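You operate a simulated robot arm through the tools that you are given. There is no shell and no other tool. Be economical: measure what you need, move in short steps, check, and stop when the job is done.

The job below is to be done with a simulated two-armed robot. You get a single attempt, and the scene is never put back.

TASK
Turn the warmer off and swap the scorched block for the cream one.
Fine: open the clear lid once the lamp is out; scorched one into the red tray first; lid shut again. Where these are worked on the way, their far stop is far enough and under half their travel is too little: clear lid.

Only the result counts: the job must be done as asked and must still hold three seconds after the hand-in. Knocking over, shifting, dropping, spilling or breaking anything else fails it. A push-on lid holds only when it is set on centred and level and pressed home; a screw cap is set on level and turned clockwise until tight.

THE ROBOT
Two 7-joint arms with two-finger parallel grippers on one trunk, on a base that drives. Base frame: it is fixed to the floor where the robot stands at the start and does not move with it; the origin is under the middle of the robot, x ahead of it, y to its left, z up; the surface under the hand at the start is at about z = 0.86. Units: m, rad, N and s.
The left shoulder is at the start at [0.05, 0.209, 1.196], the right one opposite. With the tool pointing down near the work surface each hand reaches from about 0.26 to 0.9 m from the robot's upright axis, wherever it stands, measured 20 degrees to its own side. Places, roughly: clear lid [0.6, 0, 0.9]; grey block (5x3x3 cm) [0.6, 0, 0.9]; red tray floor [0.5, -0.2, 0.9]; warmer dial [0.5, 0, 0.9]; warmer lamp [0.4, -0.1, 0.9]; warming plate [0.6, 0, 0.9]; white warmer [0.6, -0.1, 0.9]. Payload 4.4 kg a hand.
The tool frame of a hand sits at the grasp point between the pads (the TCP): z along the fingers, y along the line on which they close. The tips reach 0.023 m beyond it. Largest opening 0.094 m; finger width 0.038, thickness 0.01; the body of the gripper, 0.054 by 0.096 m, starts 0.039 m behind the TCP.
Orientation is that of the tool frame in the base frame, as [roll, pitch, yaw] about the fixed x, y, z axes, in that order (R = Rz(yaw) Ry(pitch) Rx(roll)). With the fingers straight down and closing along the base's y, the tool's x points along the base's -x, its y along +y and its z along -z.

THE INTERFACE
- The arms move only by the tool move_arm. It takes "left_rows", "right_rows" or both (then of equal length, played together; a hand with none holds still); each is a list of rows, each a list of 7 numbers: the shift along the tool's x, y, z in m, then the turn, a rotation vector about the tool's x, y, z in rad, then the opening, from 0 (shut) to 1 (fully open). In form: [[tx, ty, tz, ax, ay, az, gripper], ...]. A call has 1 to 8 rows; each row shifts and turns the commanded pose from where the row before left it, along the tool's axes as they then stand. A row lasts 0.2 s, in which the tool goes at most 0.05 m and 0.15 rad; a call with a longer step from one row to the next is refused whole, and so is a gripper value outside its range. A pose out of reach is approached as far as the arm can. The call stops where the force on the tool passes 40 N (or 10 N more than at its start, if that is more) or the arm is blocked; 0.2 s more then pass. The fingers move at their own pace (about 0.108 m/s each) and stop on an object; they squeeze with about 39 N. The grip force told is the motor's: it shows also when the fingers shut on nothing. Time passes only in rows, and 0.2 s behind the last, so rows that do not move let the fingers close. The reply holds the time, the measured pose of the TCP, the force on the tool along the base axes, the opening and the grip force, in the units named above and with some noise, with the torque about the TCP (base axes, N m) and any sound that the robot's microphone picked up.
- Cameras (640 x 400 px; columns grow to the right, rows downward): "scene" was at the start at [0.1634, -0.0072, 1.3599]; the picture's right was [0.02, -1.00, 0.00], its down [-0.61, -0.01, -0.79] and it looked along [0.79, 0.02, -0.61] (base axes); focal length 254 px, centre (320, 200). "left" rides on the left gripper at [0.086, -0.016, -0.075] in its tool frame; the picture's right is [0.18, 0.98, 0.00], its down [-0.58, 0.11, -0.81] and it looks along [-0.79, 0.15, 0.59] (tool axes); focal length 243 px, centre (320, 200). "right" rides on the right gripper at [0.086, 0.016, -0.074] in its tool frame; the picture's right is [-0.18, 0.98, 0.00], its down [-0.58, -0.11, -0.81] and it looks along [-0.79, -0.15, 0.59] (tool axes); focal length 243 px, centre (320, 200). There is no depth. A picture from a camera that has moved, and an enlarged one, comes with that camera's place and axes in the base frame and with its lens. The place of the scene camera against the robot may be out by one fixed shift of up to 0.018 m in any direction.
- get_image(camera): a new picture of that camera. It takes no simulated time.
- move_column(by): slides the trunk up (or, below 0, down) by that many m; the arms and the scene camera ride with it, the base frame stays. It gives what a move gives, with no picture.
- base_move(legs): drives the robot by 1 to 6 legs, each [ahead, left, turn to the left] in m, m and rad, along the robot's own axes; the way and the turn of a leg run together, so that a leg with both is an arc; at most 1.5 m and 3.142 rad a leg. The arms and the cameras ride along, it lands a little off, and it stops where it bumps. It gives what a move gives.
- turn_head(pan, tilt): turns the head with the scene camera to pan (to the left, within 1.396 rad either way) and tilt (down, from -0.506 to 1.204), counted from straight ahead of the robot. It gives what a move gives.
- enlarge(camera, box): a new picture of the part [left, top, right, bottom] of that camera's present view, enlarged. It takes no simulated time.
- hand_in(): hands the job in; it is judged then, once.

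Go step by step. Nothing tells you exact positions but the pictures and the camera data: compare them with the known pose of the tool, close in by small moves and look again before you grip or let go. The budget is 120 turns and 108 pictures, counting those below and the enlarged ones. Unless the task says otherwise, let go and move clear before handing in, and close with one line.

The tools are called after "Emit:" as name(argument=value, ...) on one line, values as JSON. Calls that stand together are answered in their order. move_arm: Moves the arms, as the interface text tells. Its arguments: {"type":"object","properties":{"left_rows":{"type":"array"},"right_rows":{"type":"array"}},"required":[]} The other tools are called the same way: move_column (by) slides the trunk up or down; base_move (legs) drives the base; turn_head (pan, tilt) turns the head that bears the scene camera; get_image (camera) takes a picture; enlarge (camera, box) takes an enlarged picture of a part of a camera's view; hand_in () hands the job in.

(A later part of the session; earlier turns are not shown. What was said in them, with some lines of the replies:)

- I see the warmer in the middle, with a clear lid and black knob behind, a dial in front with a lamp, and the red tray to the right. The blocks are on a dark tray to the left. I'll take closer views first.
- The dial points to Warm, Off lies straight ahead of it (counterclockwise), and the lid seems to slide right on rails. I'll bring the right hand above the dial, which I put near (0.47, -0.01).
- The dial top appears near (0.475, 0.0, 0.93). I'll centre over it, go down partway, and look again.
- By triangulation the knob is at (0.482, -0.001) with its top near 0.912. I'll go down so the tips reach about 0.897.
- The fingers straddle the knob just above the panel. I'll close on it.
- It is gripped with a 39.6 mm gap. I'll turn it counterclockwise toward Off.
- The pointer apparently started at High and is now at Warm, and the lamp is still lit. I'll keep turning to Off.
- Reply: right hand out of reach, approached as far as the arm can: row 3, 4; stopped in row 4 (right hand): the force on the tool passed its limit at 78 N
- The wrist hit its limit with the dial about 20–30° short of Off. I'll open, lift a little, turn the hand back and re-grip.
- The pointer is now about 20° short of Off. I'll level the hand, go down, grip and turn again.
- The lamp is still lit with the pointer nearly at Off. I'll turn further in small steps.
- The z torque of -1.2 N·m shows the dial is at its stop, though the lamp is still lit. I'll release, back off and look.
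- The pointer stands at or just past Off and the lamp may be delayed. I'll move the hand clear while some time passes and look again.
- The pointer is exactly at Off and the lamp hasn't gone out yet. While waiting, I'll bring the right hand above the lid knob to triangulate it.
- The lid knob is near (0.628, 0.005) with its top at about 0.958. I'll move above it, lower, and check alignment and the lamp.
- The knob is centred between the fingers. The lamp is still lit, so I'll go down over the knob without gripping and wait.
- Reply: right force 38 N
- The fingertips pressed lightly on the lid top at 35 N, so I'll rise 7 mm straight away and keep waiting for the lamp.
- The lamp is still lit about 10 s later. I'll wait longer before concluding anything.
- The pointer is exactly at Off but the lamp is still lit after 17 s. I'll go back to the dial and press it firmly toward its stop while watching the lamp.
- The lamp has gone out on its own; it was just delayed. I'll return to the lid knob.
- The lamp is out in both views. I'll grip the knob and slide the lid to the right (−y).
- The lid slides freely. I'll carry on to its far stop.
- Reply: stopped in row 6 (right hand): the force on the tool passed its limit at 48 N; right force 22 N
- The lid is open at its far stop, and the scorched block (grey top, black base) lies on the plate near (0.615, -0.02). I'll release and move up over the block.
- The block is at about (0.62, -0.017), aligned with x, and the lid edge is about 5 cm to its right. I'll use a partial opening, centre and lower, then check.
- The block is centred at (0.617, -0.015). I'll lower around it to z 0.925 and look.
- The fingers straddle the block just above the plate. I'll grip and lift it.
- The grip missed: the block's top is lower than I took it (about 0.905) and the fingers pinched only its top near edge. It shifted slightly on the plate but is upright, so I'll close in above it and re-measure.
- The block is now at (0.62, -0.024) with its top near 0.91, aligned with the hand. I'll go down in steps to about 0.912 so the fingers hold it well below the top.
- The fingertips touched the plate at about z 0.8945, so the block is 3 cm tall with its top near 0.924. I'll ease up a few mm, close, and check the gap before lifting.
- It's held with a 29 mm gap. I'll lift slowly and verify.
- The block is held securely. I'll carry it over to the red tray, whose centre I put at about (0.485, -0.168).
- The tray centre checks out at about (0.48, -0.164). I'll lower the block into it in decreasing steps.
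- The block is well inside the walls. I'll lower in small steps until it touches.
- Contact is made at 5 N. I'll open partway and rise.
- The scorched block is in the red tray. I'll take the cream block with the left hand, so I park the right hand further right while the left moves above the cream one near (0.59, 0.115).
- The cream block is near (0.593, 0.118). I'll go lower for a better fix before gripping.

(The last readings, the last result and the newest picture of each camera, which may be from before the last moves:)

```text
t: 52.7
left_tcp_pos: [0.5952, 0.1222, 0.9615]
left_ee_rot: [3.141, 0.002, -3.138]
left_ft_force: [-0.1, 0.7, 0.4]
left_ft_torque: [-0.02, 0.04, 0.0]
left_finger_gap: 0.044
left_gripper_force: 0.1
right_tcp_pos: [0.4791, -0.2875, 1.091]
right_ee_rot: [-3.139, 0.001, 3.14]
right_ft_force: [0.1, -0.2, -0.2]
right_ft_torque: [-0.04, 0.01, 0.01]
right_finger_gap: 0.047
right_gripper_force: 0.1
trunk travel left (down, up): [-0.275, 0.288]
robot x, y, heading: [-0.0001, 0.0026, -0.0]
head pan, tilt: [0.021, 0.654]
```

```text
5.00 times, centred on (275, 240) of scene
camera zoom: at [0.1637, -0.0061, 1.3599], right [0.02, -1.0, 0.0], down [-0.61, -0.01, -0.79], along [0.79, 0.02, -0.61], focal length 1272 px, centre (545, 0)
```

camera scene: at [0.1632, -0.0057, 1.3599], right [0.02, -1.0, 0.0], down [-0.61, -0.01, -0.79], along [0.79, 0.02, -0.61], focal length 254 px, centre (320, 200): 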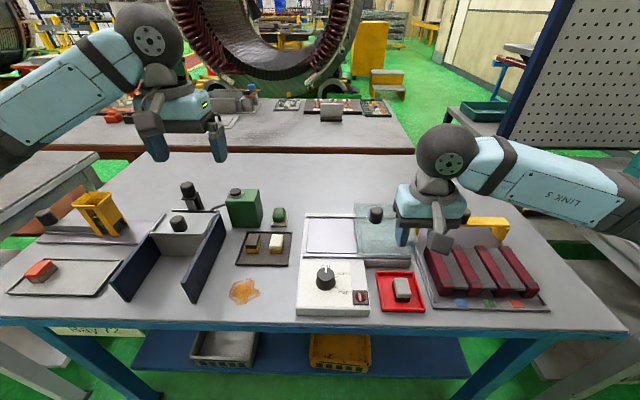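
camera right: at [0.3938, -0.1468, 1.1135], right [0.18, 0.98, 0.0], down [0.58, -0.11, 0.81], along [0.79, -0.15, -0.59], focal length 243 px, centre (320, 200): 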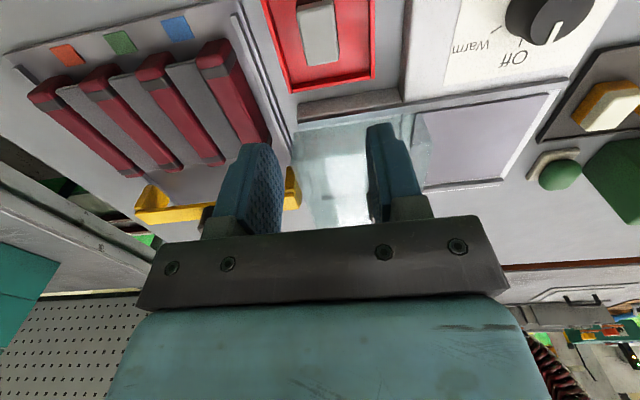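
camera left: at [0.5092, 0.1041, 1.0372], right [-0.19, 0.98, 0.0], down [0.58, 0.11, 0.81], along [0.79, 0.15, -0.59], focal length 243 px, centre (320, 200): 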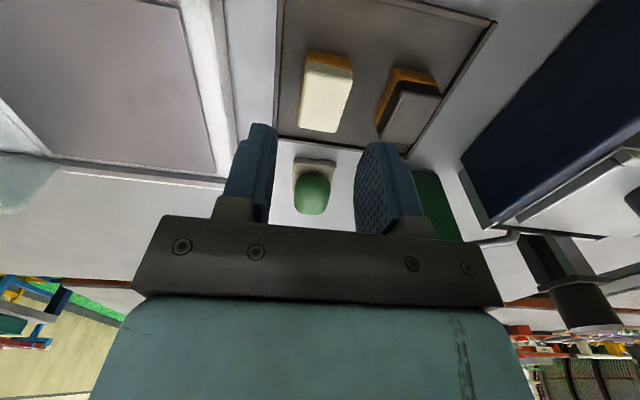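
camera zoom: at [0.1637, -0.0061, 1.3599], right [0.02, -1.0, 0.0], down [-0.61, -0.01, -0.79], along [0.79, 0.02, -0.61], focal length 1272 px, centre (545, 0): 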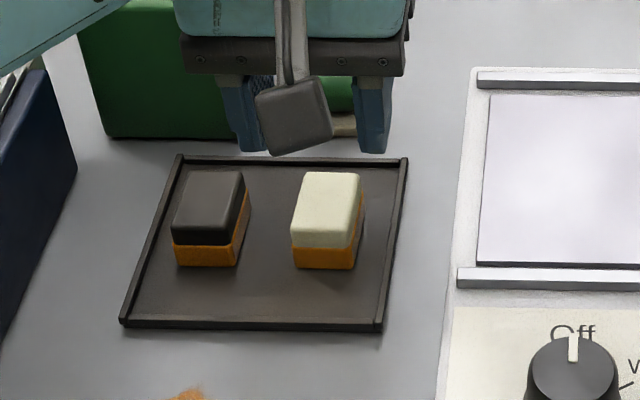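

The cream block is at about (0.595, 0.120), aligned with the hand and about 2.5 cm from its neighbour. I'll lower to just above its top.

Emit:
move_arm(left_rows=[[0, -0.001, 0.02, 0, 0, 0, 0.47], [0, 0, 0.015, 0, 0, 0, 0.47]])

Emit:
get_image(camera="left")

Emit:
enlarge(camera="scene", box=[230, 200, 320, 280])

```text
t: 53.3
left_tcp_pos: [0.5946, 0.1198, 0.9268]
left_ee_rot: [3.142, 0.001, -3.138]
left_ft_force: [0.3, 0.7, 0.0]
left_ft_torque: [0.01, 0.0, -0.02]
left_finger_gap: 0.044
left_gripper_force: 0.0
right_tcp_pos: [0.478, -0.2871, 1.0904]
right_ee_rot: [-3.14, 0.002, 3.141]
right_ft_force: [0.2, -0.2, 0.7]
right_ft_torque: [0.0, -0.02, -0.01]
right_finger_gap: 0.0468
right_gripper_force: 0.1
trunk travel left (down, up): [-0.275, 0.288]
robot x, y, heading: [0.0023, -0.0016, 0.005]
head pan, tilt: [0.021, 0.654]
```

```text
42 pictures are left
camera left: at [0.5091, 0.1019, 1.002], right [-0.19, 0.98, 0.0], down [0.58, 0.11, 0.81], along [0.79, 0.15, -0.59], focal length 243 px, centre (320, 200)
```

left: 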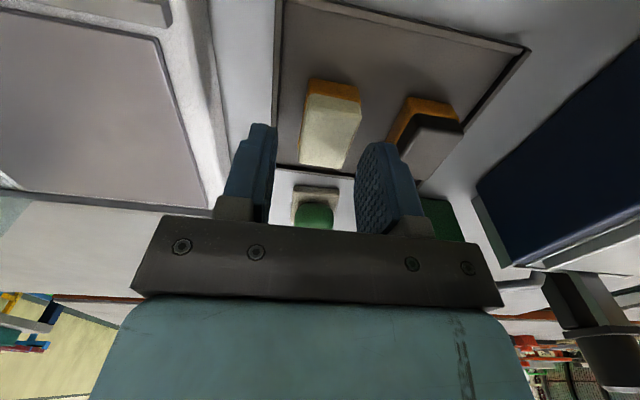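

```text
5.00 times, centred on (275, 240) of scene
camera zoom: at [0.1635, -0.0061, 1.3599], right [0.02, -1.0, 0.0], down [-0.61, -0.01, -0.79], along [0.79, 0.02, -0.61], focal length 1272 px, centre (545, 0)
```

zoom: 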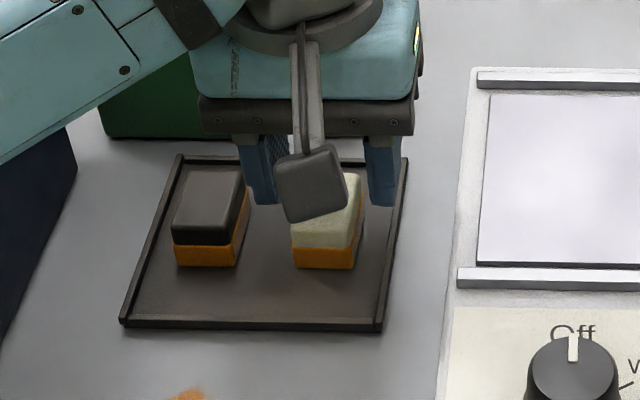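

Closing along y would put a finger on the tray's rim, while there is ample room along x. I'll rise, turn the left hand 90° and grip the block along its length instead.

Emit:
move_arm(left_rows=[[0, 0, -0.04, 0, 0, 0, 0.68], [-0.007, 0.002, -0.02, 0, 0, -0.14, 0.68], [0, 0, 0, 0, 0, -0.145, 0.68], [0, 0, 0, 0, 0, -0.145, 0.68], [0, 0, 0, 0, 0, -0.145, 0.68], [0, 0, 0, 0, 0, -0.145, 0.68], [0, 0, 0, 0, 0, -0.145, 0.68]])

Emit:
move_arm(left_rows=[[0, 0, 0, 0, 0, -0.145, 0.68], [0, 0, 0, 0, 0, -0.145, 0.68], [0, 0, 0, 0, 0, -0.145, 0.68], [0, 0, 0, 0, 0, -0.145, 0.68], [0, 0, 0, 0, 0, -0.124, 0.68]])

Emit:
get_image(camera="left")

Emit:
get_image(camera="scene")

```text
t: 54.9
left_tcp_pos: [0.601, 0.1213, 0.9858]
left_ee_rot: [3.141, 0.001, -2.271]
left_ft_force: [-0.4, -0.1, 0.1]
left_ft_torque: [0.01, 0.0, -0.01]
left_finger_gap: 0.0638
left_gripper_force: 0.1
right_tcp_pos: [0.4786, -0.2875, 1.0897]
right_ee_rot: [-3.14, 0.003, 3.138]
right_ft_force: [-0.4, -0.6, 0.2]
right_ft_torque: [0.02, 0.01, 0.0]
right_finger_gap: 0.047
right_gripper_force: 0.2
trunk travel left (down, up): [-0.275, 0.288]
robot x, y, heading: [-0.0011, -0.003, 0.0]
head pan, tilt: [0.021, 0.654]
```

```text
t: 56.1
left_tcp_pos: [0.6015, 0.1224, 0.9853]
left_ee_rot: [3.142, 0.001, -1.568]
left_ft_force: [0.5, -0.2, -0.3]
left_ft_torque: [0.02, 0.0, 0.01]
left_finger_gap: 0.0638
left_gripper_force: 0.0
right_tcp_pos: [0.4785, -0.2874, 1.0907]
right_ee_rot: [-3.14, 0.001, 3.139]
right_ft_force: [0.3, -0.1, 0.3]
right_ft_torque: [-0.03, 0.0, 0.0]
right_finger_gap: 0.0473
right_gripper_force: 0.2
trunk travel left (down, up): [-0.275, 0.288]
robot x, y, heading: [-0.0017, 0.0036, 0.007]
head pan, tilt: [0.021, 0.654]
```

```text
40 pictures are left
camera left: at [0.6188, 0.0339, 1.0612], right [-0.98, -0.19, 0.0], down [-0.11, 0.58, 0.81], along [-0.15, 0.79, -0.59], focal length 243 px, centre (320, 200)
```

left: 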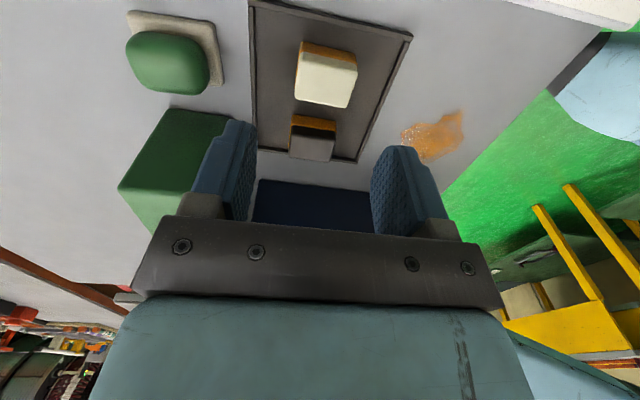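

```text
39 pictures are left
camera scene: at [0.1635, -0.0061, 1.3599], right [0.02, -1.0, 0.0], down [-0.61, -0.01, -0.79], along [0.79, 0.02, -0.61], focal length 254 px, centre (320, 200)
```

scene: 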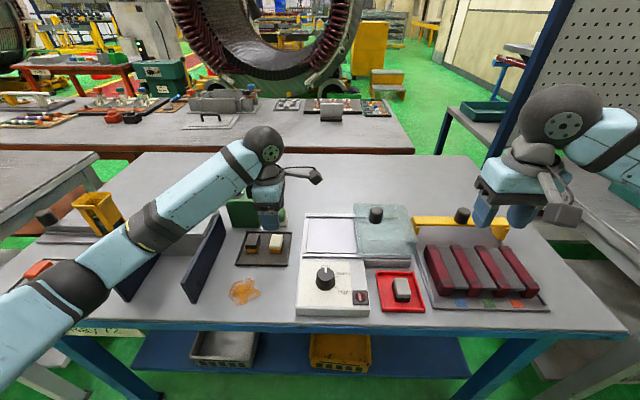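

The cream block is at about (0.599, 0.120), nicely between the fingers. I'll lower to just around its top and check.

Emit:
move_arm(left_rows=[[0.0015, 0.0015, 0.03, 0, 0, 0, 0.68], [0, 0, 0.025, 0, 0, 0, 0.68]])

Emit:
get_image(camera="left")

Emit:
enlarge(camera="scene", box=[230, 200, 320, 280])

```text
t: 56.7
left_tcp_pos: [0.6005, 0.1206, 0.9306]
left_ee_rot: [-3.141, 0.0, -1.568]
left_ft_force: [-0.5, 0.4, 0.2]
left_ft_torque: [0.0, 0.03, -0.04]
left_finger_gap: 0.0637
left_gripper_force: 0.1
right_tcp_pos: [0.4784, -0.2862, 1.0905]
right_ee_rot: [-3.139, 0.0, 3.14]
right_ft_force: [-0.1, 0.8, -0.1]
right_ft_torque: [0.01, 0.02, -0.02]
right_finger_gap: 0.0472
right_gripper_force: 0.1
trunk travel left (down, up): [-0.275, 0.288]
robot x, y, heading: [0.0011, 0.0018, 0.01]
head pan, tilt: [0.021, 0.654]
```

```text
38 pictures are left
camera left: at [0.6173, 0.0333, 1.0065], right [-0.98, -0.19, 0.0], down [-0.11, 0.58, 0.81], along [-0.15, 0.79, -0.59], focal length 243 px, centre (320, 200)
```

left: 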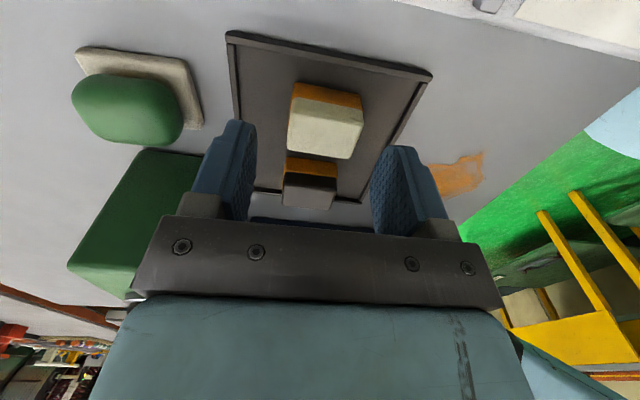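

```text
5.00 times, centred on (275, 240) of scene
camera zoom: at [0.1636, -0.0061, 1.36], right [0.02, -1.0, 0.0], down [-0.61, -0.01, -0.79], along [0.79, 0.02, -0.61], focal length 1272 px, centre (545, 0)
```

zoom: 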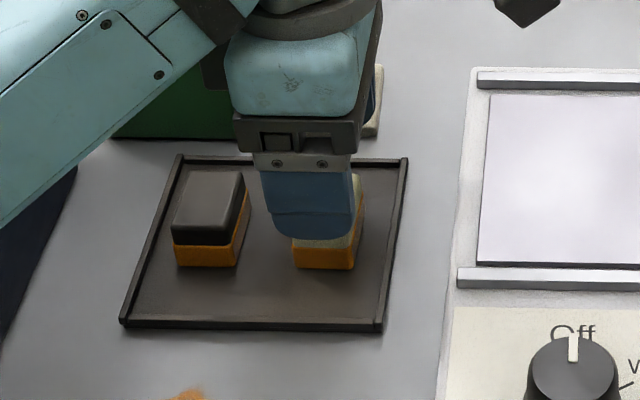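

The hand should shift about 3 mm in +y. I'll adjust and go down to grip height in small steps.

Emit:
move_arm(left_rows=[[-0.003, 0.002, 0.015, 0, 0, 0, 0.68], [0, 0, 0.012, 0, 0, 0, 0.68], [0, 0, 0.008, 0, 0, 0, 0.68]])

Emit:
get_image(camera="left")

Emit:
enlarge(camera="scene", box=[230, 200, 320, 280])

```text
t: 57.5
left_tcp_pos: [0.601, 0.1314, 0.9086]
left_ee_rot: [-3.122, -0.004, -1.562]
left_ft_force: [0.6, 0.9, -0.1]
left_ft_torque: [0.0, 0.0, -0.01]
left_finger_gap: 0.0637
left_gripper_force: 0.0
right_tcp_pos: [0.4753, -0.2825, 1.0959]
right_ee_rot: [-3.137, 0.008, -3.139]
right_ft_force: [0.5, 0.4, 0.3]
right_ft_torque: [0.0, -0.01, -0.05]
right_finger_gap: 0.0471
right_gripper_force: 0.1
trunk travel left (down, up): [-0.275, 0.288]
robot x, y, heading: [0.0021, 0.0027, 0.004]
head pan, tilt: [0.021, 0.654]
```

```text
36 pictures are left
camera left: at [0.6168, 0.0449, 0.9842], right [-0.98, -0.19, -0.02], down [-0.13, 0.58, 0.8], along [-0.15, 0.79, -0.6], focal length 243 px, centre (320, 200)
```

left: 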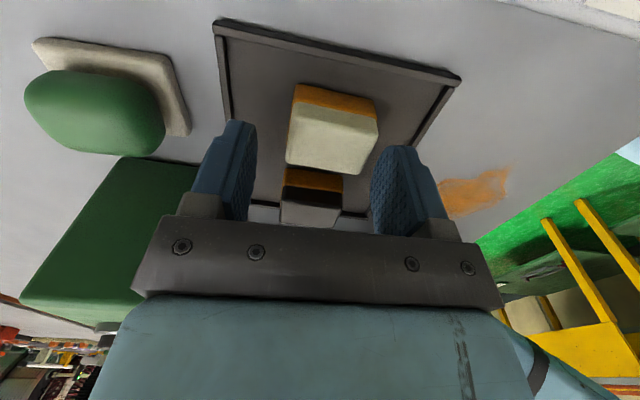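

```text
5.00 times, centred on (275, 240) of scene
camera zoom: at [0.1587, -0.0016, 1.3627], right [0.03, -1.0, 0.0], down [-0.6, -0.02, -0.8], along [0.8, 0.02, -0.6], focal length 1272 px, centre (545, 0)
```

zoom: 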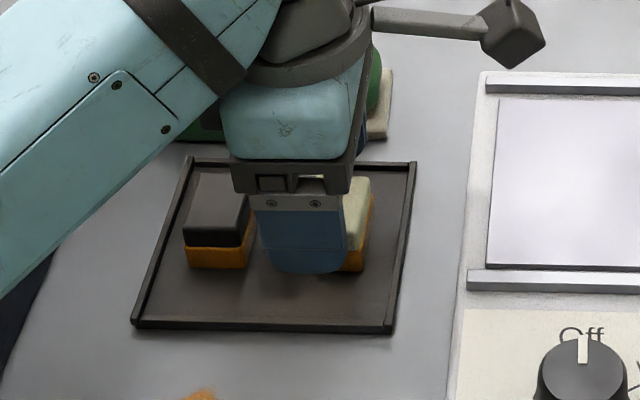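

Something upstream is blocking the left arm: its body shifted and the hand missed its target by about 1 cm, so the forearm is probably touching the blue divider. I'll back up at once and look.

Emit:
move_arm(left_rows=[[0, 0, -0.03, 0, 0, 0, 0.68], [0, 0, -0.03, 0, 0, 0, 0.68]])

Emit:
get_image(camera="scene")

```text
t: 58.1
left_tcp_pos: [0.5967, 0.1211, 0.9533]
left_ee_rot: [3.14, -0.003, -1.572]
left_ft_force: [-0.3, 0.3, 0.5]
left_ft_torque: [-0.04, -0.02, 0.0]
left_finger_gap: 0.0638
left_gripper_force: 0.0
right_tcp_pos: [0.4774, -0.2874, 1.0902]
right_ee_rot: [-3.139, 0.005, 3.138]
right_ft_force: [-1.1, 0.2, -0.4]
right_ft_torque: [-0.03, -0.03, -0.02]
right_finger_gap: 0.0468
right_gripper_force: 0.0
trunk travel left (down, up): [-0.275, 0.288]
robot x, y, heading: [-0.0009, -0.0012, -0.001]
head pan, tilt: [0.021, 0.654]
```

```text
34 pictures are left
camera scene: at [0.1618, -0.0055, 1.3592], right [0.02, -1.0, 0.0], down [-0.61, -0.01, -0.79], along [0.79, 0.02, -0.61], focal length 254 px, centre (320, 200)
```

scene: 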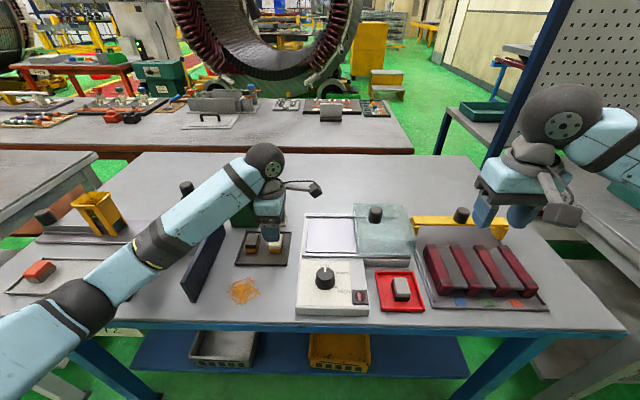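

The dividers haven't moved, but the left arm can't get low there. I'll withdraw the left hand up and left, and meanwhile turn the right hand 90° clockwise so it can fetch the cream block.

Emit:
move_arm(left_rows=[[0, 0, -0.045, 0, 0, 0, 0.68], [0, 0, -0.045, 0, 0, 0, 0.68], [0, 0, -0.045, 0, 0, 0, 0.68], [-0.04, 0, -0.02, 0, 0, 0, 0.68], [-0.04, 0, -0.02, 0, 0, 0, 0.68], [-0.04, 0, -0.02, 0, 0, 0, 0.68], [-0.04, 0, -0.02, 0, 0, 0, 0.68], [-0.04, 0, 0, 0, 0, 0, 0.68]], right_rows=[[0, 0, 0, 0, 0, 0.145, 0.68], [0, 0, 0, 0, 0, 0.145, 0.68], [0, 0, 0, 0, 0, 0.145, 0.68], [0, 0, 0, 0, 0, 0.145, 0.68], [0, 0, 0, 0, 0, 0.145, 0.68], [0, 0, 0, 0, 0, 0.145, 0.68], [0, 0, 0, 0, 0, 0.145, 0.68], [0, 0, 0, 0, 0, 0.145, 0.68]])

Emit:
move_arm(right_rows=[[0, 0, 0, 0, 0, 0.145, 0.68], [0, 0, 0, 0, 0, 0.145, 0.68], [0, 0, 0, 0, 0, 0.12, 0.68]])

Emit:
get_image(camera="scene")

```text
t: 59.9
left_tcp_pos: [0.5978, 0.327, 1.1709]
left_ee_rot: [3.139, -0.002, -1.569]
left_ft_force: [-1.2, -0.7, -0.6]
left_ft_torque: [0.03, -0.01, -0.02]
left_finger_gap: 0.0638
left_gripper_force: 0.0
right_tcp_pos: [0.4784, -0.2862, 1.0895]
right_ee_rot: [3.141, 0.002, 1.977]
right_ft_force: [-0.4, 0.3, 0.3]
right_ft_torque: [0.01, -0.01, 0.02]
right_finger_gap: 0.064
right_gripper_force: 0.0
trunk travel left (down, up): [-0.275, 0.288]
robot x, y, heading: [0.0027, 0.0006, 0.006]
head pan, tilt: [0.021, 0.654]
```

```text
t: 60.7
left_tcp_pos: [0.5978, 0.3254, 1.171]
left_ee_rot: [3.141, 0.0, -1.569]
left_ft_force: [0.3, -0.4, -0.4]
left_ft_torque: [-0.01, 0.01, -0.02]
left_finger_gap: 0.064
left_gripper_force: 0.0
right_tcp_pos: [0.4772, -0.2876, 1.0887]
right_ee_rot: [3.138, 0.002, 1.568]
right_ft_force: [0.3, 0.2, 0.3]
right_ft_torque: [0.02, -0.02, -0.03]
right_finger_gap: 0.0643
right_gripper_force: 0.1
trunk travel left (down, up): [-0.275, 0.288]
robot x, y, heading: [-0.001, 0.0011, 0.006]
head pan, tilt: [0.021, 0.654]
```

```text
33 pictures are left
camera scene: at [0.1635, -0.0061, 1.3599], right [0.02, -1.0, 0.0], down [-0.61, -0.01, -0.79], along [0.79, 0.02, -0.61], focal length 254 px, centre (320, 200)
```

scene: 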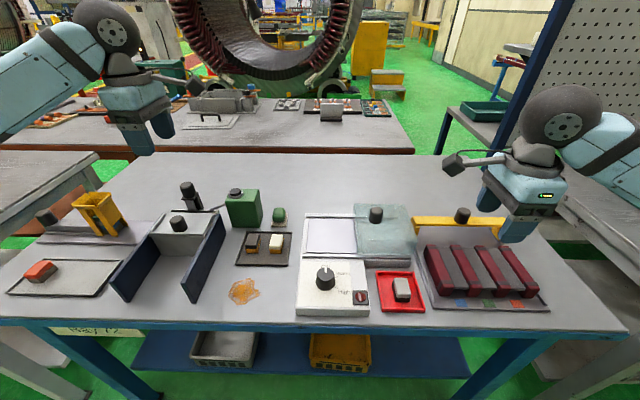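

Everything is still in place. I'll bring the right hand over the cream block and shift the left hand further out for clearance.

Emit:
move_arm(left_rows=[[-0.02, 0, -0.01, 0, 0, 0, 0.68], [-0.02, 0, -0.01, 0, 0, 0, 0.68], [-0.02, 0, -0.01, 0, 0, 0, 0.68], [-0.02, 0, 0, 0, 0, 0, 0.68], [0, 0, 0, 0, 0, 0, 0.68], [0, 0, 0, 0, 0, 0, 0.68], [0, 0, 0, 0, 0, 0, 0.68], [0, 0, 0, 0, 0, 0, 0.68]], right_rows=[[0.046, 0.015, 0, 0, 0, 0, 0.68], [0.046, 0.015, 0, 0, 0, 0, 0.68], [0.046, 0.015, 0, 0, 0, 0, 0.68], [0.046, 0.015, 0, 0, 0, 0, 0.68], [0.046, 0.015, 0, 0, 0, 0, 0.68], [0.046, 0.015, 0, 0, 0, 0, 0.68], [0.046, 0.015, 0, 0, 0, 0, 0.68], [0.046, 0.015, 0, 0, 0, 0, 0.68]])

Emit:
move_arm(right_rows=[[0.041, 0.003, 0, 0, 0, 0, 0.68], [0, 0, 0.045, 0, 0, 0, 0.68], [0, 0, 0.04, 0, 0, 0, 0.68]])

Emit:
get_image(camera="right")

Emit:
get_image(camera="scene")

```text
t: 62.5
left_tcp_pos: [0.597, 0.4053, 1.2007]
left_ee_rot: [-3.14, -0.002, -1.57]
left_ft_force: [-0.1, 0.1, 0.2]
left_ft_torque: [-0.03, 0.03, -0.02]
left_finger_gap: 0.064
left_gripper_force: 0.1
right_tcp_pos: [0.5969, 0.0816, 1.0901]
right_ee_rot: [3.141, 0.003, 1.569]
right_ft_force: [-1.3, 0.4, -0.7]
right_ft_torque: [0.0, 0.02, -0.01]
right_finger_gap: 0.0635
right_gripper_force: 0.1
trunk travel left (down, up): [-0.275, 0.288]
robot x, y, heading: [-0.0003, 0.0031, 0.004]
head pan, tilt: [0.021, 0.654]
```

```text
t: 63.3
left_tcp_pos: [0.5986, 0.4037, 1.2008]
left_ee_rot: [3.141, -0.002, -1.569]
left_ft_force: [-0.1, 1.1, 0.1]
left_ft_torque: [0.02, 0.0, -0.02]
left_finger_gap: 0.0639
left_gripper_force: 0.1
right_tcp_pos: [0.6003, 0.1207, 1.0021]
right_ee_rot: [3.14, 0.003, 1.572]
right_ft_force: [0.2, -0.7, -0.2]
right_ft_torque: [-0.03, 0.0, -0.02]
right_finger_gap: 0.0642
right_gripper_force: 0.1
trunk travel left (down, up): [-0.275, 0.288]
robot x, y, heading: [-0.0029, -0.0001, 0.009]
head pan, tilt: [0.021, 0.654]
```

```text
32 pictures are left
camera right: at [0.6172, 0.2069, 1.077], right [0.98, -0.18, 0.0], down [-0.11, -0.58, 0.81], along [-0.15, -0.79, -0.59], focal length 243 px, centre (320, 200)
```

right: 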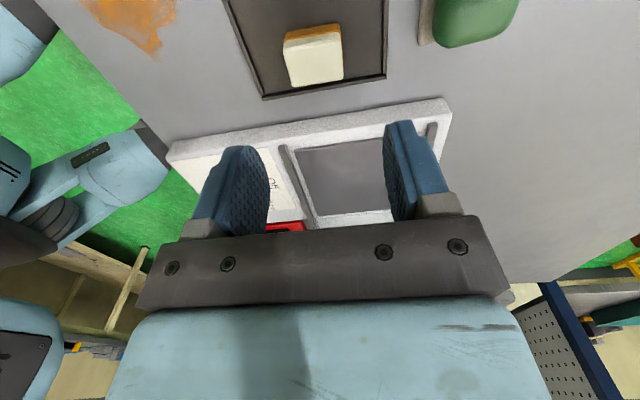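

```text
31 pictures are left
camera scene: at [0.1638, -0.0055, 1.3599], right [0.02, -1.0, 0.0], down [-0.61, -0.02, -0.79], along [0.79, 0.02, -0.61], focal length 254 px, centre (320, 200)
```

scene: 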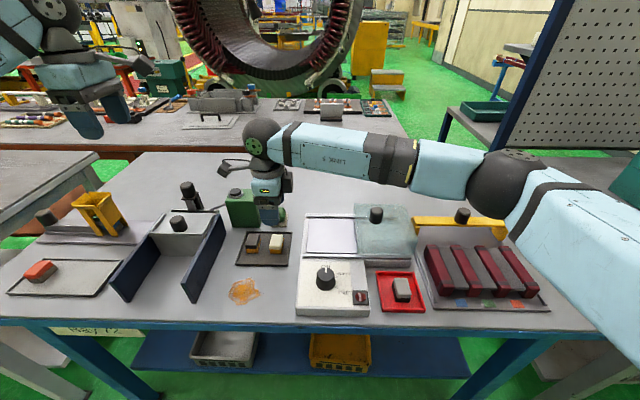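

I have the block again at about (0.598, 0.125). I'll lower to just around its top and refine.

Emit:
move_arm(right_rows=[[0.003, -0.0015, 0.035, 0, 0, 0, 0.68], [0, 0, 0.033, 0, 0, 0, 0.68]])

Emit:
get_image(camera="right")

Emit:
enlarge(camera="scene", box=[230, 200, 320, 280])

```text
t: 63.9
left_tcp_pos: [0.5972, 0.4035, 1.2012]
left_ee_rot: [3.14, 0.0, -1.57]
left_ft_force: [0.0, 1.0, -0.4]
left_ft_torque: [0.02, -0.02, 0.05]
left_finger_gap: 0.0641
left_gripper_force: 0.0
right_tcp_pos: [0.5993, 0.1245, 0.9354]
right_ee_rot: [3.14, 0.002, 1.57]
right_ft_force: [-0.3, -0.8, -1.4]
right_ft_torque: [0.03, 0.02, -0.02]
right_finger_gap: 0.0638
right_gripper_force: 0.2
trunk travel left (down, up): [-0.275, 0.288]
robot x, y, heading: [-0.0013, 0.0022, -0.001]
head pan, tilt: [0.021, 0.654]
```

```text
30 pictures are left
camera right: at [0.6166, 0.2106, 1.0095], right [0.98, -0.18, 0.0], down [-0.11, -0.58, 0.81], along [-0.15, -0.79, -0.59], focal length 243 px, centre (320, 200)
```

right: 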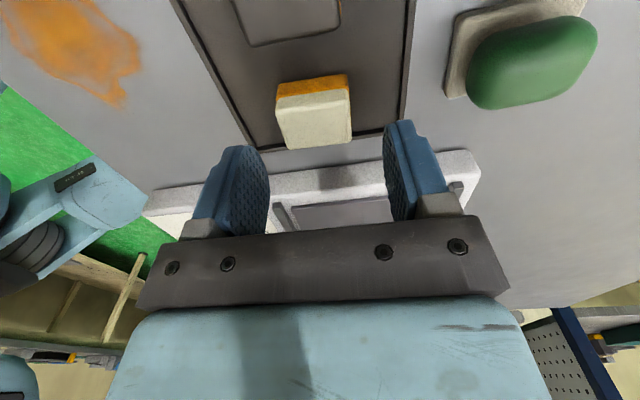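

```text
5.00 times, centred on (275, 240) of scene
camera zoom: at [0.1638, -0.006, 1.3599], right [0.02, -1.0, 0.0], down [-0.61, -0.01, -0.79], along [0.79, 0.02, -0.61], focal length 1272 px, centre (545, 0)
```

zoom: 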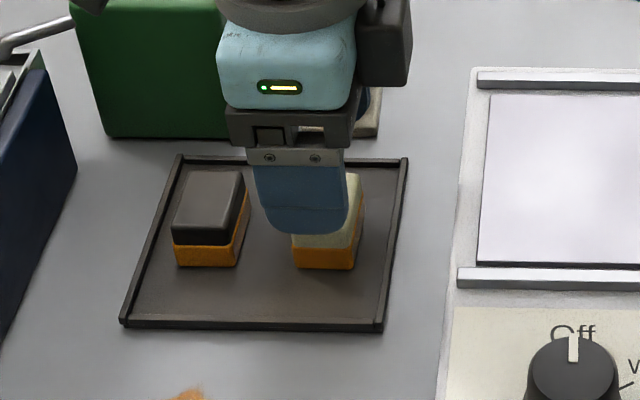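

Both cameras put the block at (0.598, 0.123), aligned. I'll go down to grip height in steps.

Emit:
move_arm(right_rows=[[-0.0015, -0.001, 0.015, 0, 0, 0, 0.68], [0, 0, 0.015, 0, 0, 0, 0.68], [0, 0, 0.01, 0, 0, 0, 0.68]])

Emit:
get_image(camera="right")

Emit:
enlarge(camera="scene", box=[230, 200, 320, 280])

```text
t: 64.7
left_tcp_pos: [0.5979, 0.4035, 1.2013]
left_ee_rot: [-3.141, 0.001, -1.568]
left_ft_force: [0.0, 0.2, 0.5]
left_ft_torque: [-0.01, 0.02, 0.02]
left_finger_gap: 0.064
left_gripper_force: 0.1
right_tcp_pos: [0.5988, 0.1215, 0.8954]
right_ee_rot: [3.139, 0.0, 1.57]
right_ft_force: [-0.1, 0.2, 0.1]
right_ft_torque: [0.02, 0.01, 0.02]
right_finger_gap: 0.064
right_gripper_force: 0.0
trunk travel left (down, up): [-0.275, 0.288]
robot x, y, heading: [0.0033, -0.0004, 0.009]
head pan, tilt: [0.021, 0.654]
```

```text
28 pictures are left
camera right: at [0.6158, 0.2089, 0.9696], right [0.98, -0.18, 0.0], down [-0.11, -0.58, 0.81], along [-0.15, -0.79, -0.59], focal length 243 px, centre (320, 200)
```

right: 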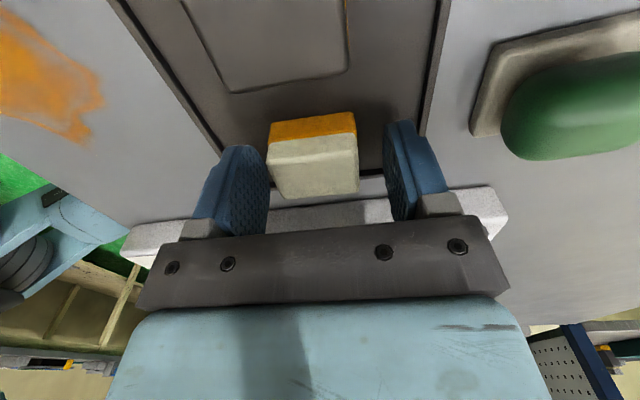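

```text
5.00 times, centred on (275, 240) of scene
camera zoom: at [0.1637, -0.0061, 1.3599], right [0.02, -1.0, 0.0], down [-0.61, -0.01, -0.79], along [0.79, 0.02, -0.61], focal length 1272 px, centre (545, 0)
```

zoom: 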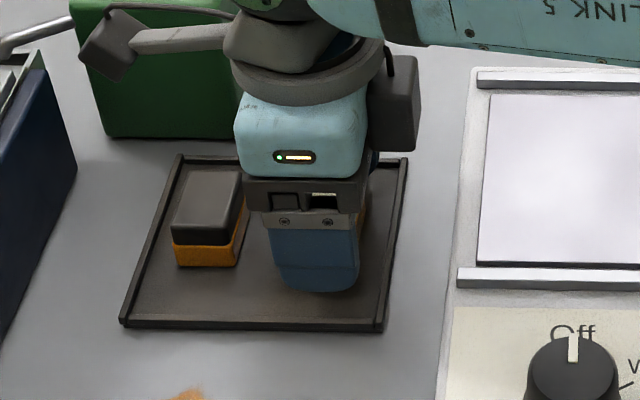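

The pose was reached with no contact. I'll close on the block.

Emit:
move_arm(right_rows=[[0, 0, 0, 0, 0, 0, 0.55], [0, 0, 0, 0, 0, 0, 0.3], [0, 0, 0, 0, 0, 0, 0], [0, 0, 0, 0, 0, 0, 0]])

Emit:
get_image(camera="right")

```text
t: 65.7
left_tcp_pos: [0.5977, 0.4035, 1.2015]
left_ee_rot: [3.14, 0.0, -1.568]
left_ft_force: [0.1, 0.5, -1.0]
left_ft_torque: [-0.04, 0.01, -0.01]
left_finger_gap: 0.0638
left_gripper_force: 0.0
right_tcp_pos: [0.5984, 0.1219, 0.8942]
right_ee_rot: [3.141, 0.0, 1.569]
right_ft_force: [0.5, -0.4, 0.3]
right_ft_torque: [0.03, 0.02, 0.0]
right_finger_gap: 0.0411
right_gripper_force: 39.1
trunk travel left (down, up): [-0.275, 0.288]
robot x, y, heading: [-0.0015, 0.0017, 0.006]
head pan, tilt: [0.021, 0.654]
```

```text
26 pictures are left
camera right: at [0.6158, 0.2089, 0.9699], right [0.98, -0.18, 0.0], down [-0.11, -0.58, 0.81], along [-0.15, -0.79, -0.59], focal length 243 px, centre (320, 200)
```

right: 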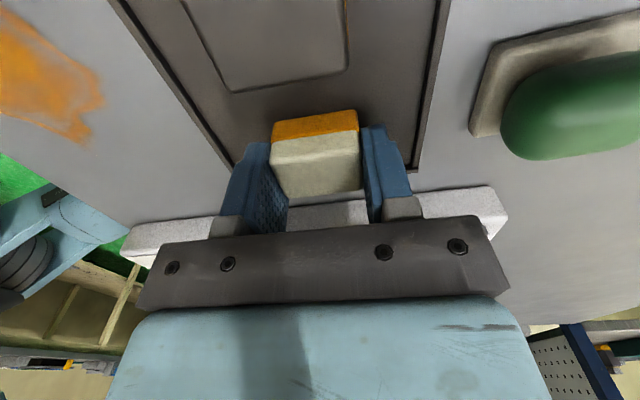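

It's held at 41 mm. I'll lift it and carry it over the plate, above the spot where the scorched one lay.

Emit:
move_arm(right_rows=[[0, 0, -0.008, 0, 0, 0, 0], [0, 0, -0.015, 0, 0, 0, 0], [0, 0, -0.03, 0, 0, 0, 0], [0, 0, -0.04, 0, 0, 0, 0], [-0.035, 0.005, -0.01, 0, 0, 0, 0], [-0.035, 0.005, 0, 0, 0, 0, 0], [-0.035, 0.005, 0, 0, 0, 0, 0], [-0.035, 0.005, 0, 0, 0, 0, 0]])

Emit:
get_image(camera="right")

Emit:
enlarge(camera="scene", box=[230, 170, 420, 320])

```text
t: 67.5
left_tcp_pos: [0.5982, 0.4016, 1.2015]
left_ee_rot: [-3.141, 0.003, -1.57]
left_ft_force: [0.3, 0.0, 0.9]
left_ft_torque: [0.04, 0.0, 0.0]
left_finger_gap: 0.064
left_gripper_force: 0.1
right_tcp_pos: [0.6193, -0.0178, 0.9983]
right_ee_rot: [3.139, 0.001, 1.572]
right_ft_force: [-0.3, -1.1, -0.8]
right_ft_torque: [0.06, 0.0, -0.01]
right_finger_gap: 0.0412
right_gripper_force: 39.4
trunk travel left (down, up): [-0.275, 0.288]
robot x, y, heading: [-0.0009, -0.0, -0.0]
head pan, tilt: [0.021, 0.654]
```

```text
25 pictures are left
camera right: at [0.6354, 0.0683, 1.073], right [0.98, -0.18, 0.0], down [-0.11, -0.58, 0.81], along [-0.15, -0.79, -0.59], focal length 243 px, centre (320, 200)
```

right: 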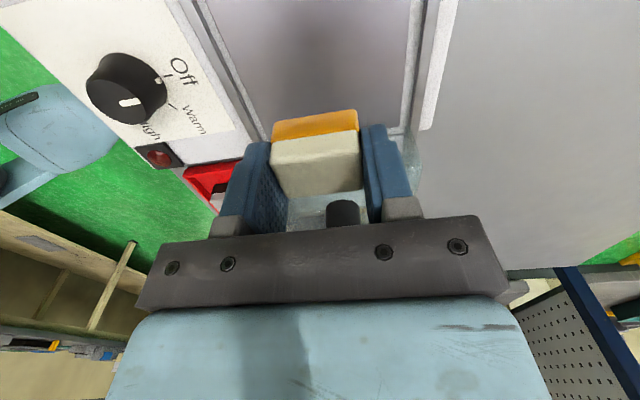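

```text
2.67 times, centred on (325, 245) of scene
camera zoom: at [0.1635, -0.0075, 1.3599], right [0.02, -1.0, 0.0], down [-0.61, -0.01, -0.79], along [0.79, 0.02, -0.61], focal length 678 px, centre (307, 80)
```

zoom: 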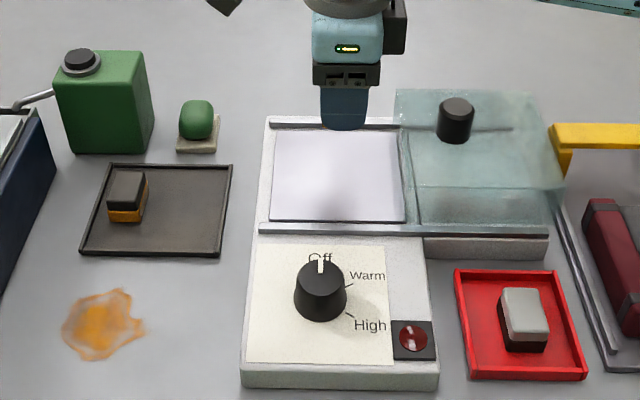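

The hand is centred over the plate. I'll lower it, with small steps near contact.

Emit:
move_arm(right_rows=[[0, 0, 0.03, 0, 0, 0, 0], [0, 0, 0.03, 0, 0, 0, 0], [0, 0, 0.006, 0, 0, 0, 0], [0, 0, 0.004, 0, 0, 0, 0], [0, 0, 0.003, 0, 0, 0, 0]])

Emit:
enlarge(camera="scene", box=[290, 190, 390, 270])

```text
t: 68.7
left_tcp_pos: [0.5973, 0.4039, 1.2011]
left_ee_rot: [3.14, -0.001, -1.568]
left_ft_force: [-0.1, 0.2, -0.4]
left_ft_torque: [-0.01, 0.0, 0.0]
left_finger_gap: 0.0637
left_gripper_force: 0.0
right_tcp_pos: [0.6203, -0.0157, 0.9262]
right_ee_rot: [3.141, 0.002, 1.57]
right_ft_force: [-0.7, -0.9, -1.1]
right_ft_torque: [0.01, 0.0, 0.0]
right_finger_gap: 0.0414
right_gripper_force: 39.0
trunk travel left (down, up): [-0.275, 0.288]
robot x, y, heading: [-0.0006, 0.0006, 0.005]
head pan, tilt: [0.021, 0.654]
```

```text
5.00 times, centred on (340, 230) of scene
camera zoom: at [0.1636, -0.006, 1.3599], right [0.02, -1.0, 0.0], down [-0.61, -0.01, -0.79], along [0.79, 0.02, -0.61], focal length 1272 px, centre (220, 50)
```

zoom: 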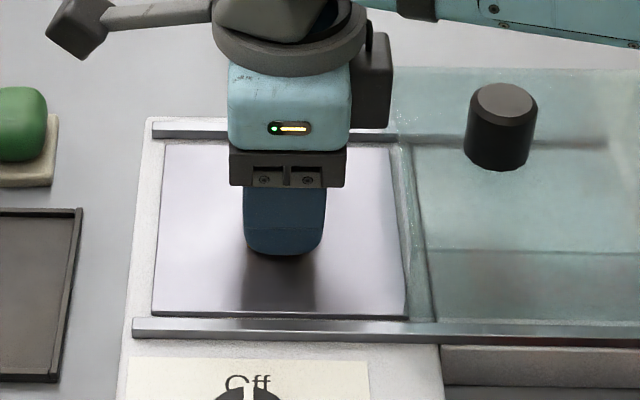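

Emit:
move_arm(right_rows=[[0, 0, 0.002, 0, 0, 0, 0], [0, 0, 0.002, 0, 0, 0, 0]])

```text
t: 69.3
left_tcp_pos: [0.5957, 0.4036, 1.2027]
left_ee_rot: [-3.14, 0.0, -1.57]
left_ft_force: [-0.7, 0.4, 0.2]
left_ft_torque: [-0.03, 0.01, -0.01]
left_finger_gap: 0.0639
left_gripper_force: 0.0
right_tcp_pos: [0.6207, -0.0173, 0.924]
right_ee_rot: [3.137, 0.0, 1.569]
right_ft_force: [3.2, -1.0, 13.8]
right_ft_torque: [-0.02, 0.22, 0.01]
right_finger_gap: 0.041
right_gripper_force: 39.9
trunk travel left (down, up): [-0.275, 0.288]
robot x, y, heading: [0.001, 0.0016, -0.003]
head pan, tilt: [0.021, 0.654]
```

Contact is made at 14 N. I'll release and rise clear.

Emit:
move_arm(right_rows=[[0, 0, -0.001, 0, 0, 0, 0], [0, 0, 0, 0, 0, 0, 0.65], [0, 0, 0, 0, 0, 0, 0.65], [0, 0, -0.02, 0, 0, 0, 0.65], [0, 0, -0.04, 0, 0, 0, 0.65], [0, 0, -0.045, 0, 0, 0, 0.65]])

Emit:
enlarge(camera="scene", box=[280, 170, 420, 320])

```text
t: 70.7
left_tcp_pos: [0.5974, 0.4031, 1.2004]
left_ee_rot: [-3.141, -0.002, -1.57]
left_ft_force: [-0.1, 0.1, -0.5]
left_ft_torque: [-0.03, 0.0, -0.02]
left_finger_gap: 0.0639
left_gripper_force: 0.1
right_tcp_pos: [0.6191, -0.0186, 1.0288]
right_ee_rot: [3.136, 0.005, 1.571]
right_ft_force: [-0.5, -0.3, 0.1]
right_ft_torque: [0.0, 0.03, 0.0]
right_finger_gap: 0.0612
right_gripper_force: 0.1
trunk travel left (down, up): [-0.275, 0.288]
robot x, y, heading: [-0.0003, 0.0024, -0.0]
head pan, tilt: [0.021, 0.654]
```

```text
2.67 times, centred on (350, 245) of scene
camera zoom: at [0.1628, -0.0058, 1.3599], right [0.02, -1.0, 0.0], down [-0.61, -0.01, -0.79], along [0.79, 0.02, -0.61], focal length 678 px, centre (240, 80)
```

zoom: 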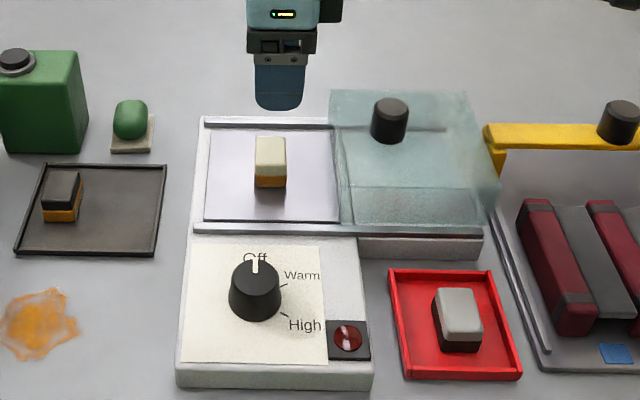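

The cream block sits upright on the plate and everything else is in place. Next I'll move over the lid knob at about (0.632, -0.120).

Emit:
move_arm(right_rows=[[-0.034, 0.0045, 0, 0, 0, 0, 0.68], [-0.034, 0.0045, 0, 0, 0, 0, 0.68], [-0.034, 0.004, 0, 0, 0, 0, 0.68], [0, 0, 0.02, 0, 0, 0, 0.68]])

Emit:
get_image(camera="right")

Emit:
enlarge(camera="scene", box=[320, 170, 420, 270])

```text
t: 71.7
left_tcp_pos: [0.5994, 0.4045, 1.1996]
left_ee_rot: [-3.141, -0.001, -1.569]
left_ft_force: [0.9, 1.0, 0.2]
left_ft_torque: [-0.01, 0.02, -0.03]
left_finger_gap: 0.0638
left_gripper_force: 0.0
right_tcp_pos: [0.6339, -0.1181, 1.0069]
right_ee_rot: [3.14, 0.003, 1.57]
right_ft_force: [0.5, 0.8, -0.7]
right_ft_torque: [-0.06, 0.0, -0.03]
right_finger_gap: 0.064
right_gripper_force: 0.0
trunk travel left (down, up): [-0.275, 0.288]
robot x, y, heading: [0.0002, 0.002, 0.005]
head pan, tilt: [0.021, 0.654]
```

```text
21 pictures are left
camera right: at [0.6499, -0.031, 1.0822], right [0.98, -0.18, 0.0], down [-0.11, -0.58, 0.81], along [-0.15, -0.79, -0.59], focal length 243 px, centre (320, 200)
```

right: 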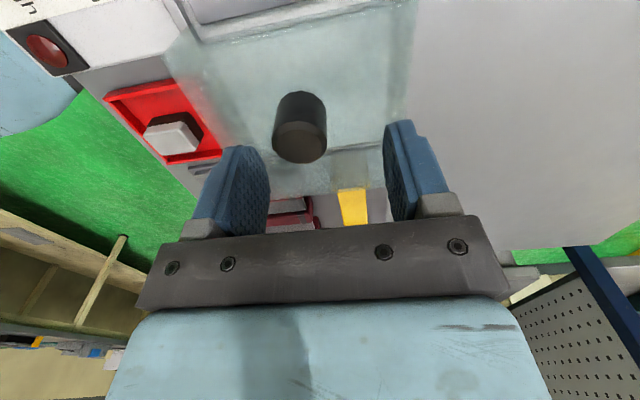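

```text
4.00 times, centred on (370, 220) of scene
camera zoom: at [0.1642, -0.0055, 1.3598], right [0.02, -1.0, 0.0], down [-0.61, -0.02, -0.79], along [0.79, 0.02, -0.61], focal length 1017 px, centre (120, 120)
```

zoom: 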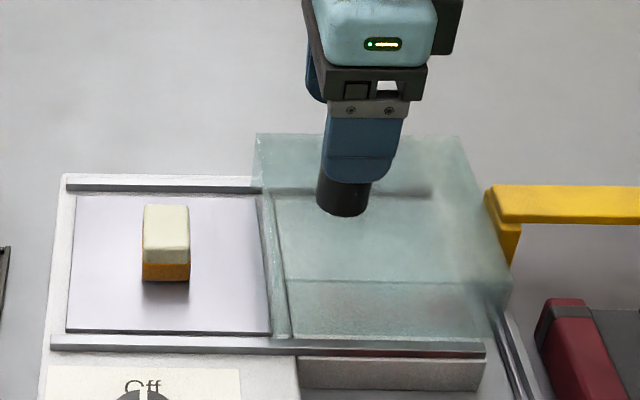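

I'll shift a few mm to centre on the knob, go down and grip.

Emit:
move_arm(right_rows=[[-0.004, -0.007, 0.018, 0, 0, 0, 0.68], [0, 0, 0.016, 0, 0, 0, 0.68], [0, 0, 0, 0, 0, 0, 0.4], [0, 0, 0, 0, 0, 0, 0], [0, 0, 0, 0, 0, 0, 0]])

Emit:
get_image(camera="right")

```text
t: 72.9
left_tcp_pos: [0.5964, 0.4025, 1.2021]
left_ee_rot: [-3.139, 0.0, -1.571]
left_ft_force: [0.4, -0.9, 0.5]
left_ft_torque: [0.01, -0.03, 0.02]
left_finger_gap: 0.0639
left_gripper_force: 0.0
right_tcp_pos: [0.6219, -0.123, 0.9729]
right_ee_rot: [-3.138, 0.003, 1.574]
right_ft_force: [-10.6, -0.8, 4.0]
right_ft_torque: [0.13, -0.29, -0.01]
right_finger_gap: 0.031
right_gripper_force: 45.0
trunk travel left (down, up): [-0.275, 0.288]
robot x, y, heading: [-0.0027, -0.0012, 0.003]
head pan, tilt: [0.021, 0.654]
stopped in row 5 (right hand): the force on the tool passed its limit at 41 N (the readings are from after the stop); the commanded pose is now the measured one
```

```text
19 pictures are left
camera right: at [0.6377, -0.0355, 1.0479], right [0.98, -0.18, 0.0], down [-0.1, -0.58, 0.81], along [-0.15, -0.79, -0.59], focal length 243 px, centre (320, 200)
```

right: 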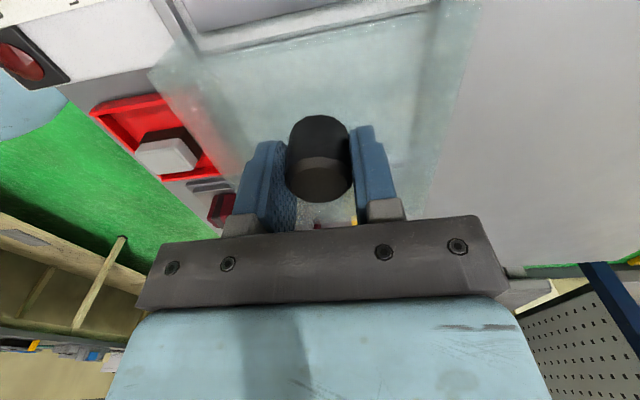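

The knob is gripped. I'll slide the lid left (+y) until it meets its closing stop.

Emit:
move_arm(right_rows=[[0.01, -0.001, 0, 0, 0, 0, 0], [0.02, 0, 0, 0, 0, 0, 0], [0.025, 0, 0, 0, 0, 0, 0], [0.025, 0, 0, 0, 0, 0, 0], [0.02, 0, 0, 0, 0, 0, 0], [0.01, 0, 0, 0, 0, 0, 0]])

Emit:
enlarge(camera="scene", box=[280, 170, 420, 320])

```text
t: 74.3
left_tcp_pos: [0.5957, 0.4038, 1.2033]
left_ee_rot: [-3.139, 0.0, -1.568]
left_ft_force: [0.2, -0.5, -0.1]
left_ft_torque: [0.01, -0.02, -0.02]
left_finger_gap: 0.0638
left_gripper_force: 0.1
right_tcp_pos: [0.6218, -0.0126, 0.973]
right_ee_rot: [3.141, 0.003, 1.573]
right_ft_force: [-0.8, 1.2, 22.9]
right_ft_torque: [-0.51, 0.14, -0.19]
right_finger_gap: 0.031
right_gripper_force: 45.1
trunk travel left (down, up): [-0.275, 0.288]
robot x, y, heading: [-0.0023, -0.0004, 0.006]
head pan, tilt: [0.021, 0.654]
```

```text
2.67 times, centred on (350, 245) of scene
camera zoom: at [0.1605, -0.0059, 1.3604], right [0.02, -1.0, 0.0], down [-0.61, -0.01, -0.79], along [0.79, 0.02, -0.61], focal length 678 px, centre (240, 80)
```

zoom: 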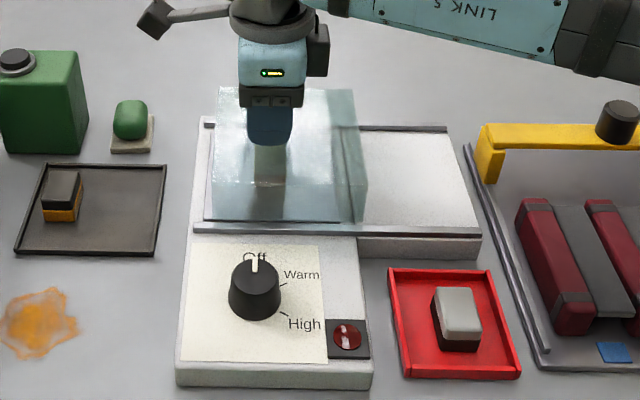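

The lid is nearly closed. I'll relieve the slight downward press and push on to the stop.

Emit:
move_arm(right_rows=[[0.006, 0, -0.002, 0, 0, 0, 0], [0.006, 0, 0, 0, 0, 0, 0], [0.005, 0, 0, 0, 0, 0, 0], [0.005, 0, 0, 0, 0, 0, 0], [0.005, 0, 0, 0, 0, 0, 0]])

Emit:
enlarge(camera="scene", box=[280, 170, 420, 320])

```text
t: 75.5
left_tcp_pos: [0.5964, 0.399, 1.2036]
left_ee_rot: [-3.137, 0.002, -1.574]
left_ft_force: [-0.5, 1.0, -0.8]
left_ft_torque: [-0.03, -0.02, 0.03]
left_finger_gap: 0.0641
left_gripper_force: 0.1
right_tcp_pos: [0.6221, 0.004, 0.9725]
right_ee_rot: [-3.135, 0.012, 1.562]
right_ft_force: [-12.4, -17.0, 6.3]
right_ft_torque: [-0.04, -0.18, 0.29]
right_finger_gap: 0.031
right_gripper_force: 44.9
trunk travel left (down, up): [-0.275, 0.288]
robot x, y, heading: [0.0008, 0.0023, -0.003]
head pan, tilt: [0.021, 0.654]
stopped in row 5 (right hand): the force on the tool passed its limit at 58 N (the readings are from after the stop); the commanded pose is now the measured one
```

```text
2.67 times, centred on (350, 245) of scene
camera zoom: at [0.1597, -0.0086, 1.3602], right [0.02, -1.0, 0.0], down [-0.61, -0.01, -0.79], along [0.79, 0.02, -0.61], focal length 678 px, centre (240, 80)
```

zoom: 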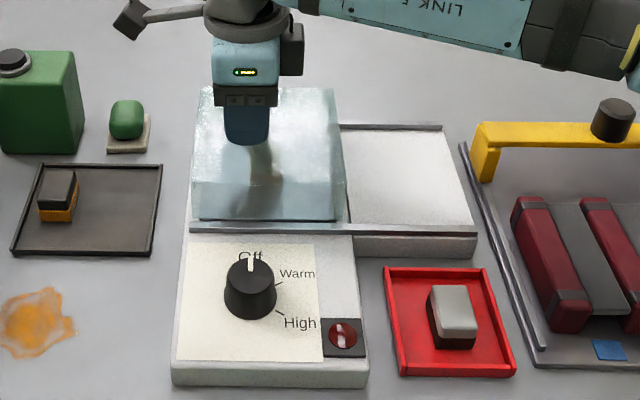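

The lid has met its stop at y ≈ 0.004. I'll release the knob, rise and move clear.

Emit:
move_arm(right_rows=[[0, 0, 0, 0, 0, 0, 0.68], [0, 0, 0, 0, 0, 0, 0.68], [0, 0, -0.03, 0, 0, 0, 0.68], [0, 0, -0.045, 0, 0, 0, 0.68], [0, 0, -0.045, 0, 0, 0, 0.68], [-0.045, 0, 0, 0, 0, 0, 0.68], [-0.045, 0, 0, 0, 0, 0, 0.68], [-0.045, 0, 0, 0, 0, 0, 0.68]])

Emit:
move_arm(right_rows=[[-0.045, 0, 0, 0, 0, 0, 0.68], [-0.045, 0, 0, 0, 0, 0, 0.68], [-0.04, 0, 0, 0, 0, 0, 0.68]])

Emit:
get_image(camera="scene")

Emit:
enlarge(camera="scene", box=[280, 190, 440, 320])

```text
t: 77.3
left_tcp_pos: [0.5988, 0.3982, 1.2018]
left_ee_rot: [-3.141, 0.002, -1.572]
left_ft_force: [-0.5, 0.7, 1.4]
left_ft_torque: [0.04, -0.01, 0.0]
left_finger_gap: 0.0641
left_gripper_force: 0.0
right_tcp_pos: [0.6219, -0.1292, 1.0934]
right_ee_rot: [-3.134, 0.008, 1.567]
right_ft_force: [-0.8, -0.2, -0.5]
right_ft_torque: [-0.01, -0.01, -0.03]
right_finger_gap: 0.0639
right_gripper_force: 0.2
trunk travel left (down, up): [-0.275, 0.288]
robot x, y, heading: [0.0002, -0.0002, -0.0]
head pan, tilt: [0.021, 0.654]
```

```text
t: 78.1
left_tcp_pos: [0.598, 0.3996, 1.2023]
left_ee_rot: [-3.141, 0.002, -1.572]
left_ft_force: [-1.1, 0.1, 0.3]
left_ft_torque: [0.03, 0.0, 0.02]
left_finger_gap: 0.064
left_gripper_force: 0.1
right_tcp_pos: [0.6205, -0.2578, 1.0969]
right_ee_rot: [-3.135, 0.008, 1.565]
right_ft_force: [-0.5, 0.1, -0.5]
right_ft_torque: [0.02, -0.02, -0.01]
right_finger_gap: 0.064
right_gripper_force: 0.1
trunk travel left (down, up): [-0.275, 0.288]
robot x, y, heading: [-0.0002, -0.0009, -0.002]
head pan, tilt: [0.021, 0.654]
```

```text
16 pictures are left
camera scene: at [0.1624, -0.0085, 1.36], right [0.02, -1.0, 0.0], down [-0.61, -0.01, -0.79], along [0.79, 0.02, -0.61], focal length 254 px, centre (320, 200)
```

scene: 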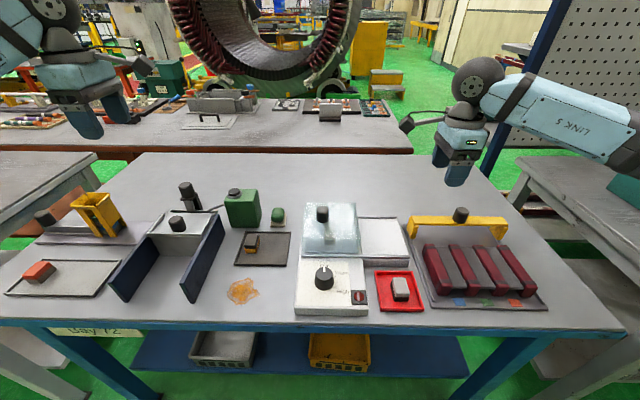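

```text
3.08 times, centred on (360, 255) of scene
camera zoom: at [0.1624, -0.0085, 1.36], right [0.02, -1.0, 0.0], down [-0.61, -0.01, -0.79], along [0.79, 0.02, -0.61], focal length 783 px, centre (197, 31)
```

zoom: 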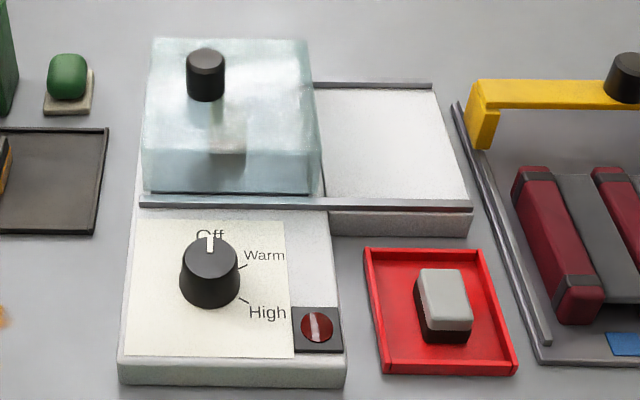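

The dial is at Off with the lamp out, the lid is shut over the cream block, the scorched block is in the red tray, and the other objects are in place. Both hands are clear, so I'm handing in.

Emit:
hand_in()

```text
The job is handed in.
```

The warmer is off, the scorched block is in the red tray, the cream block is on the plate, and the lid is shut.
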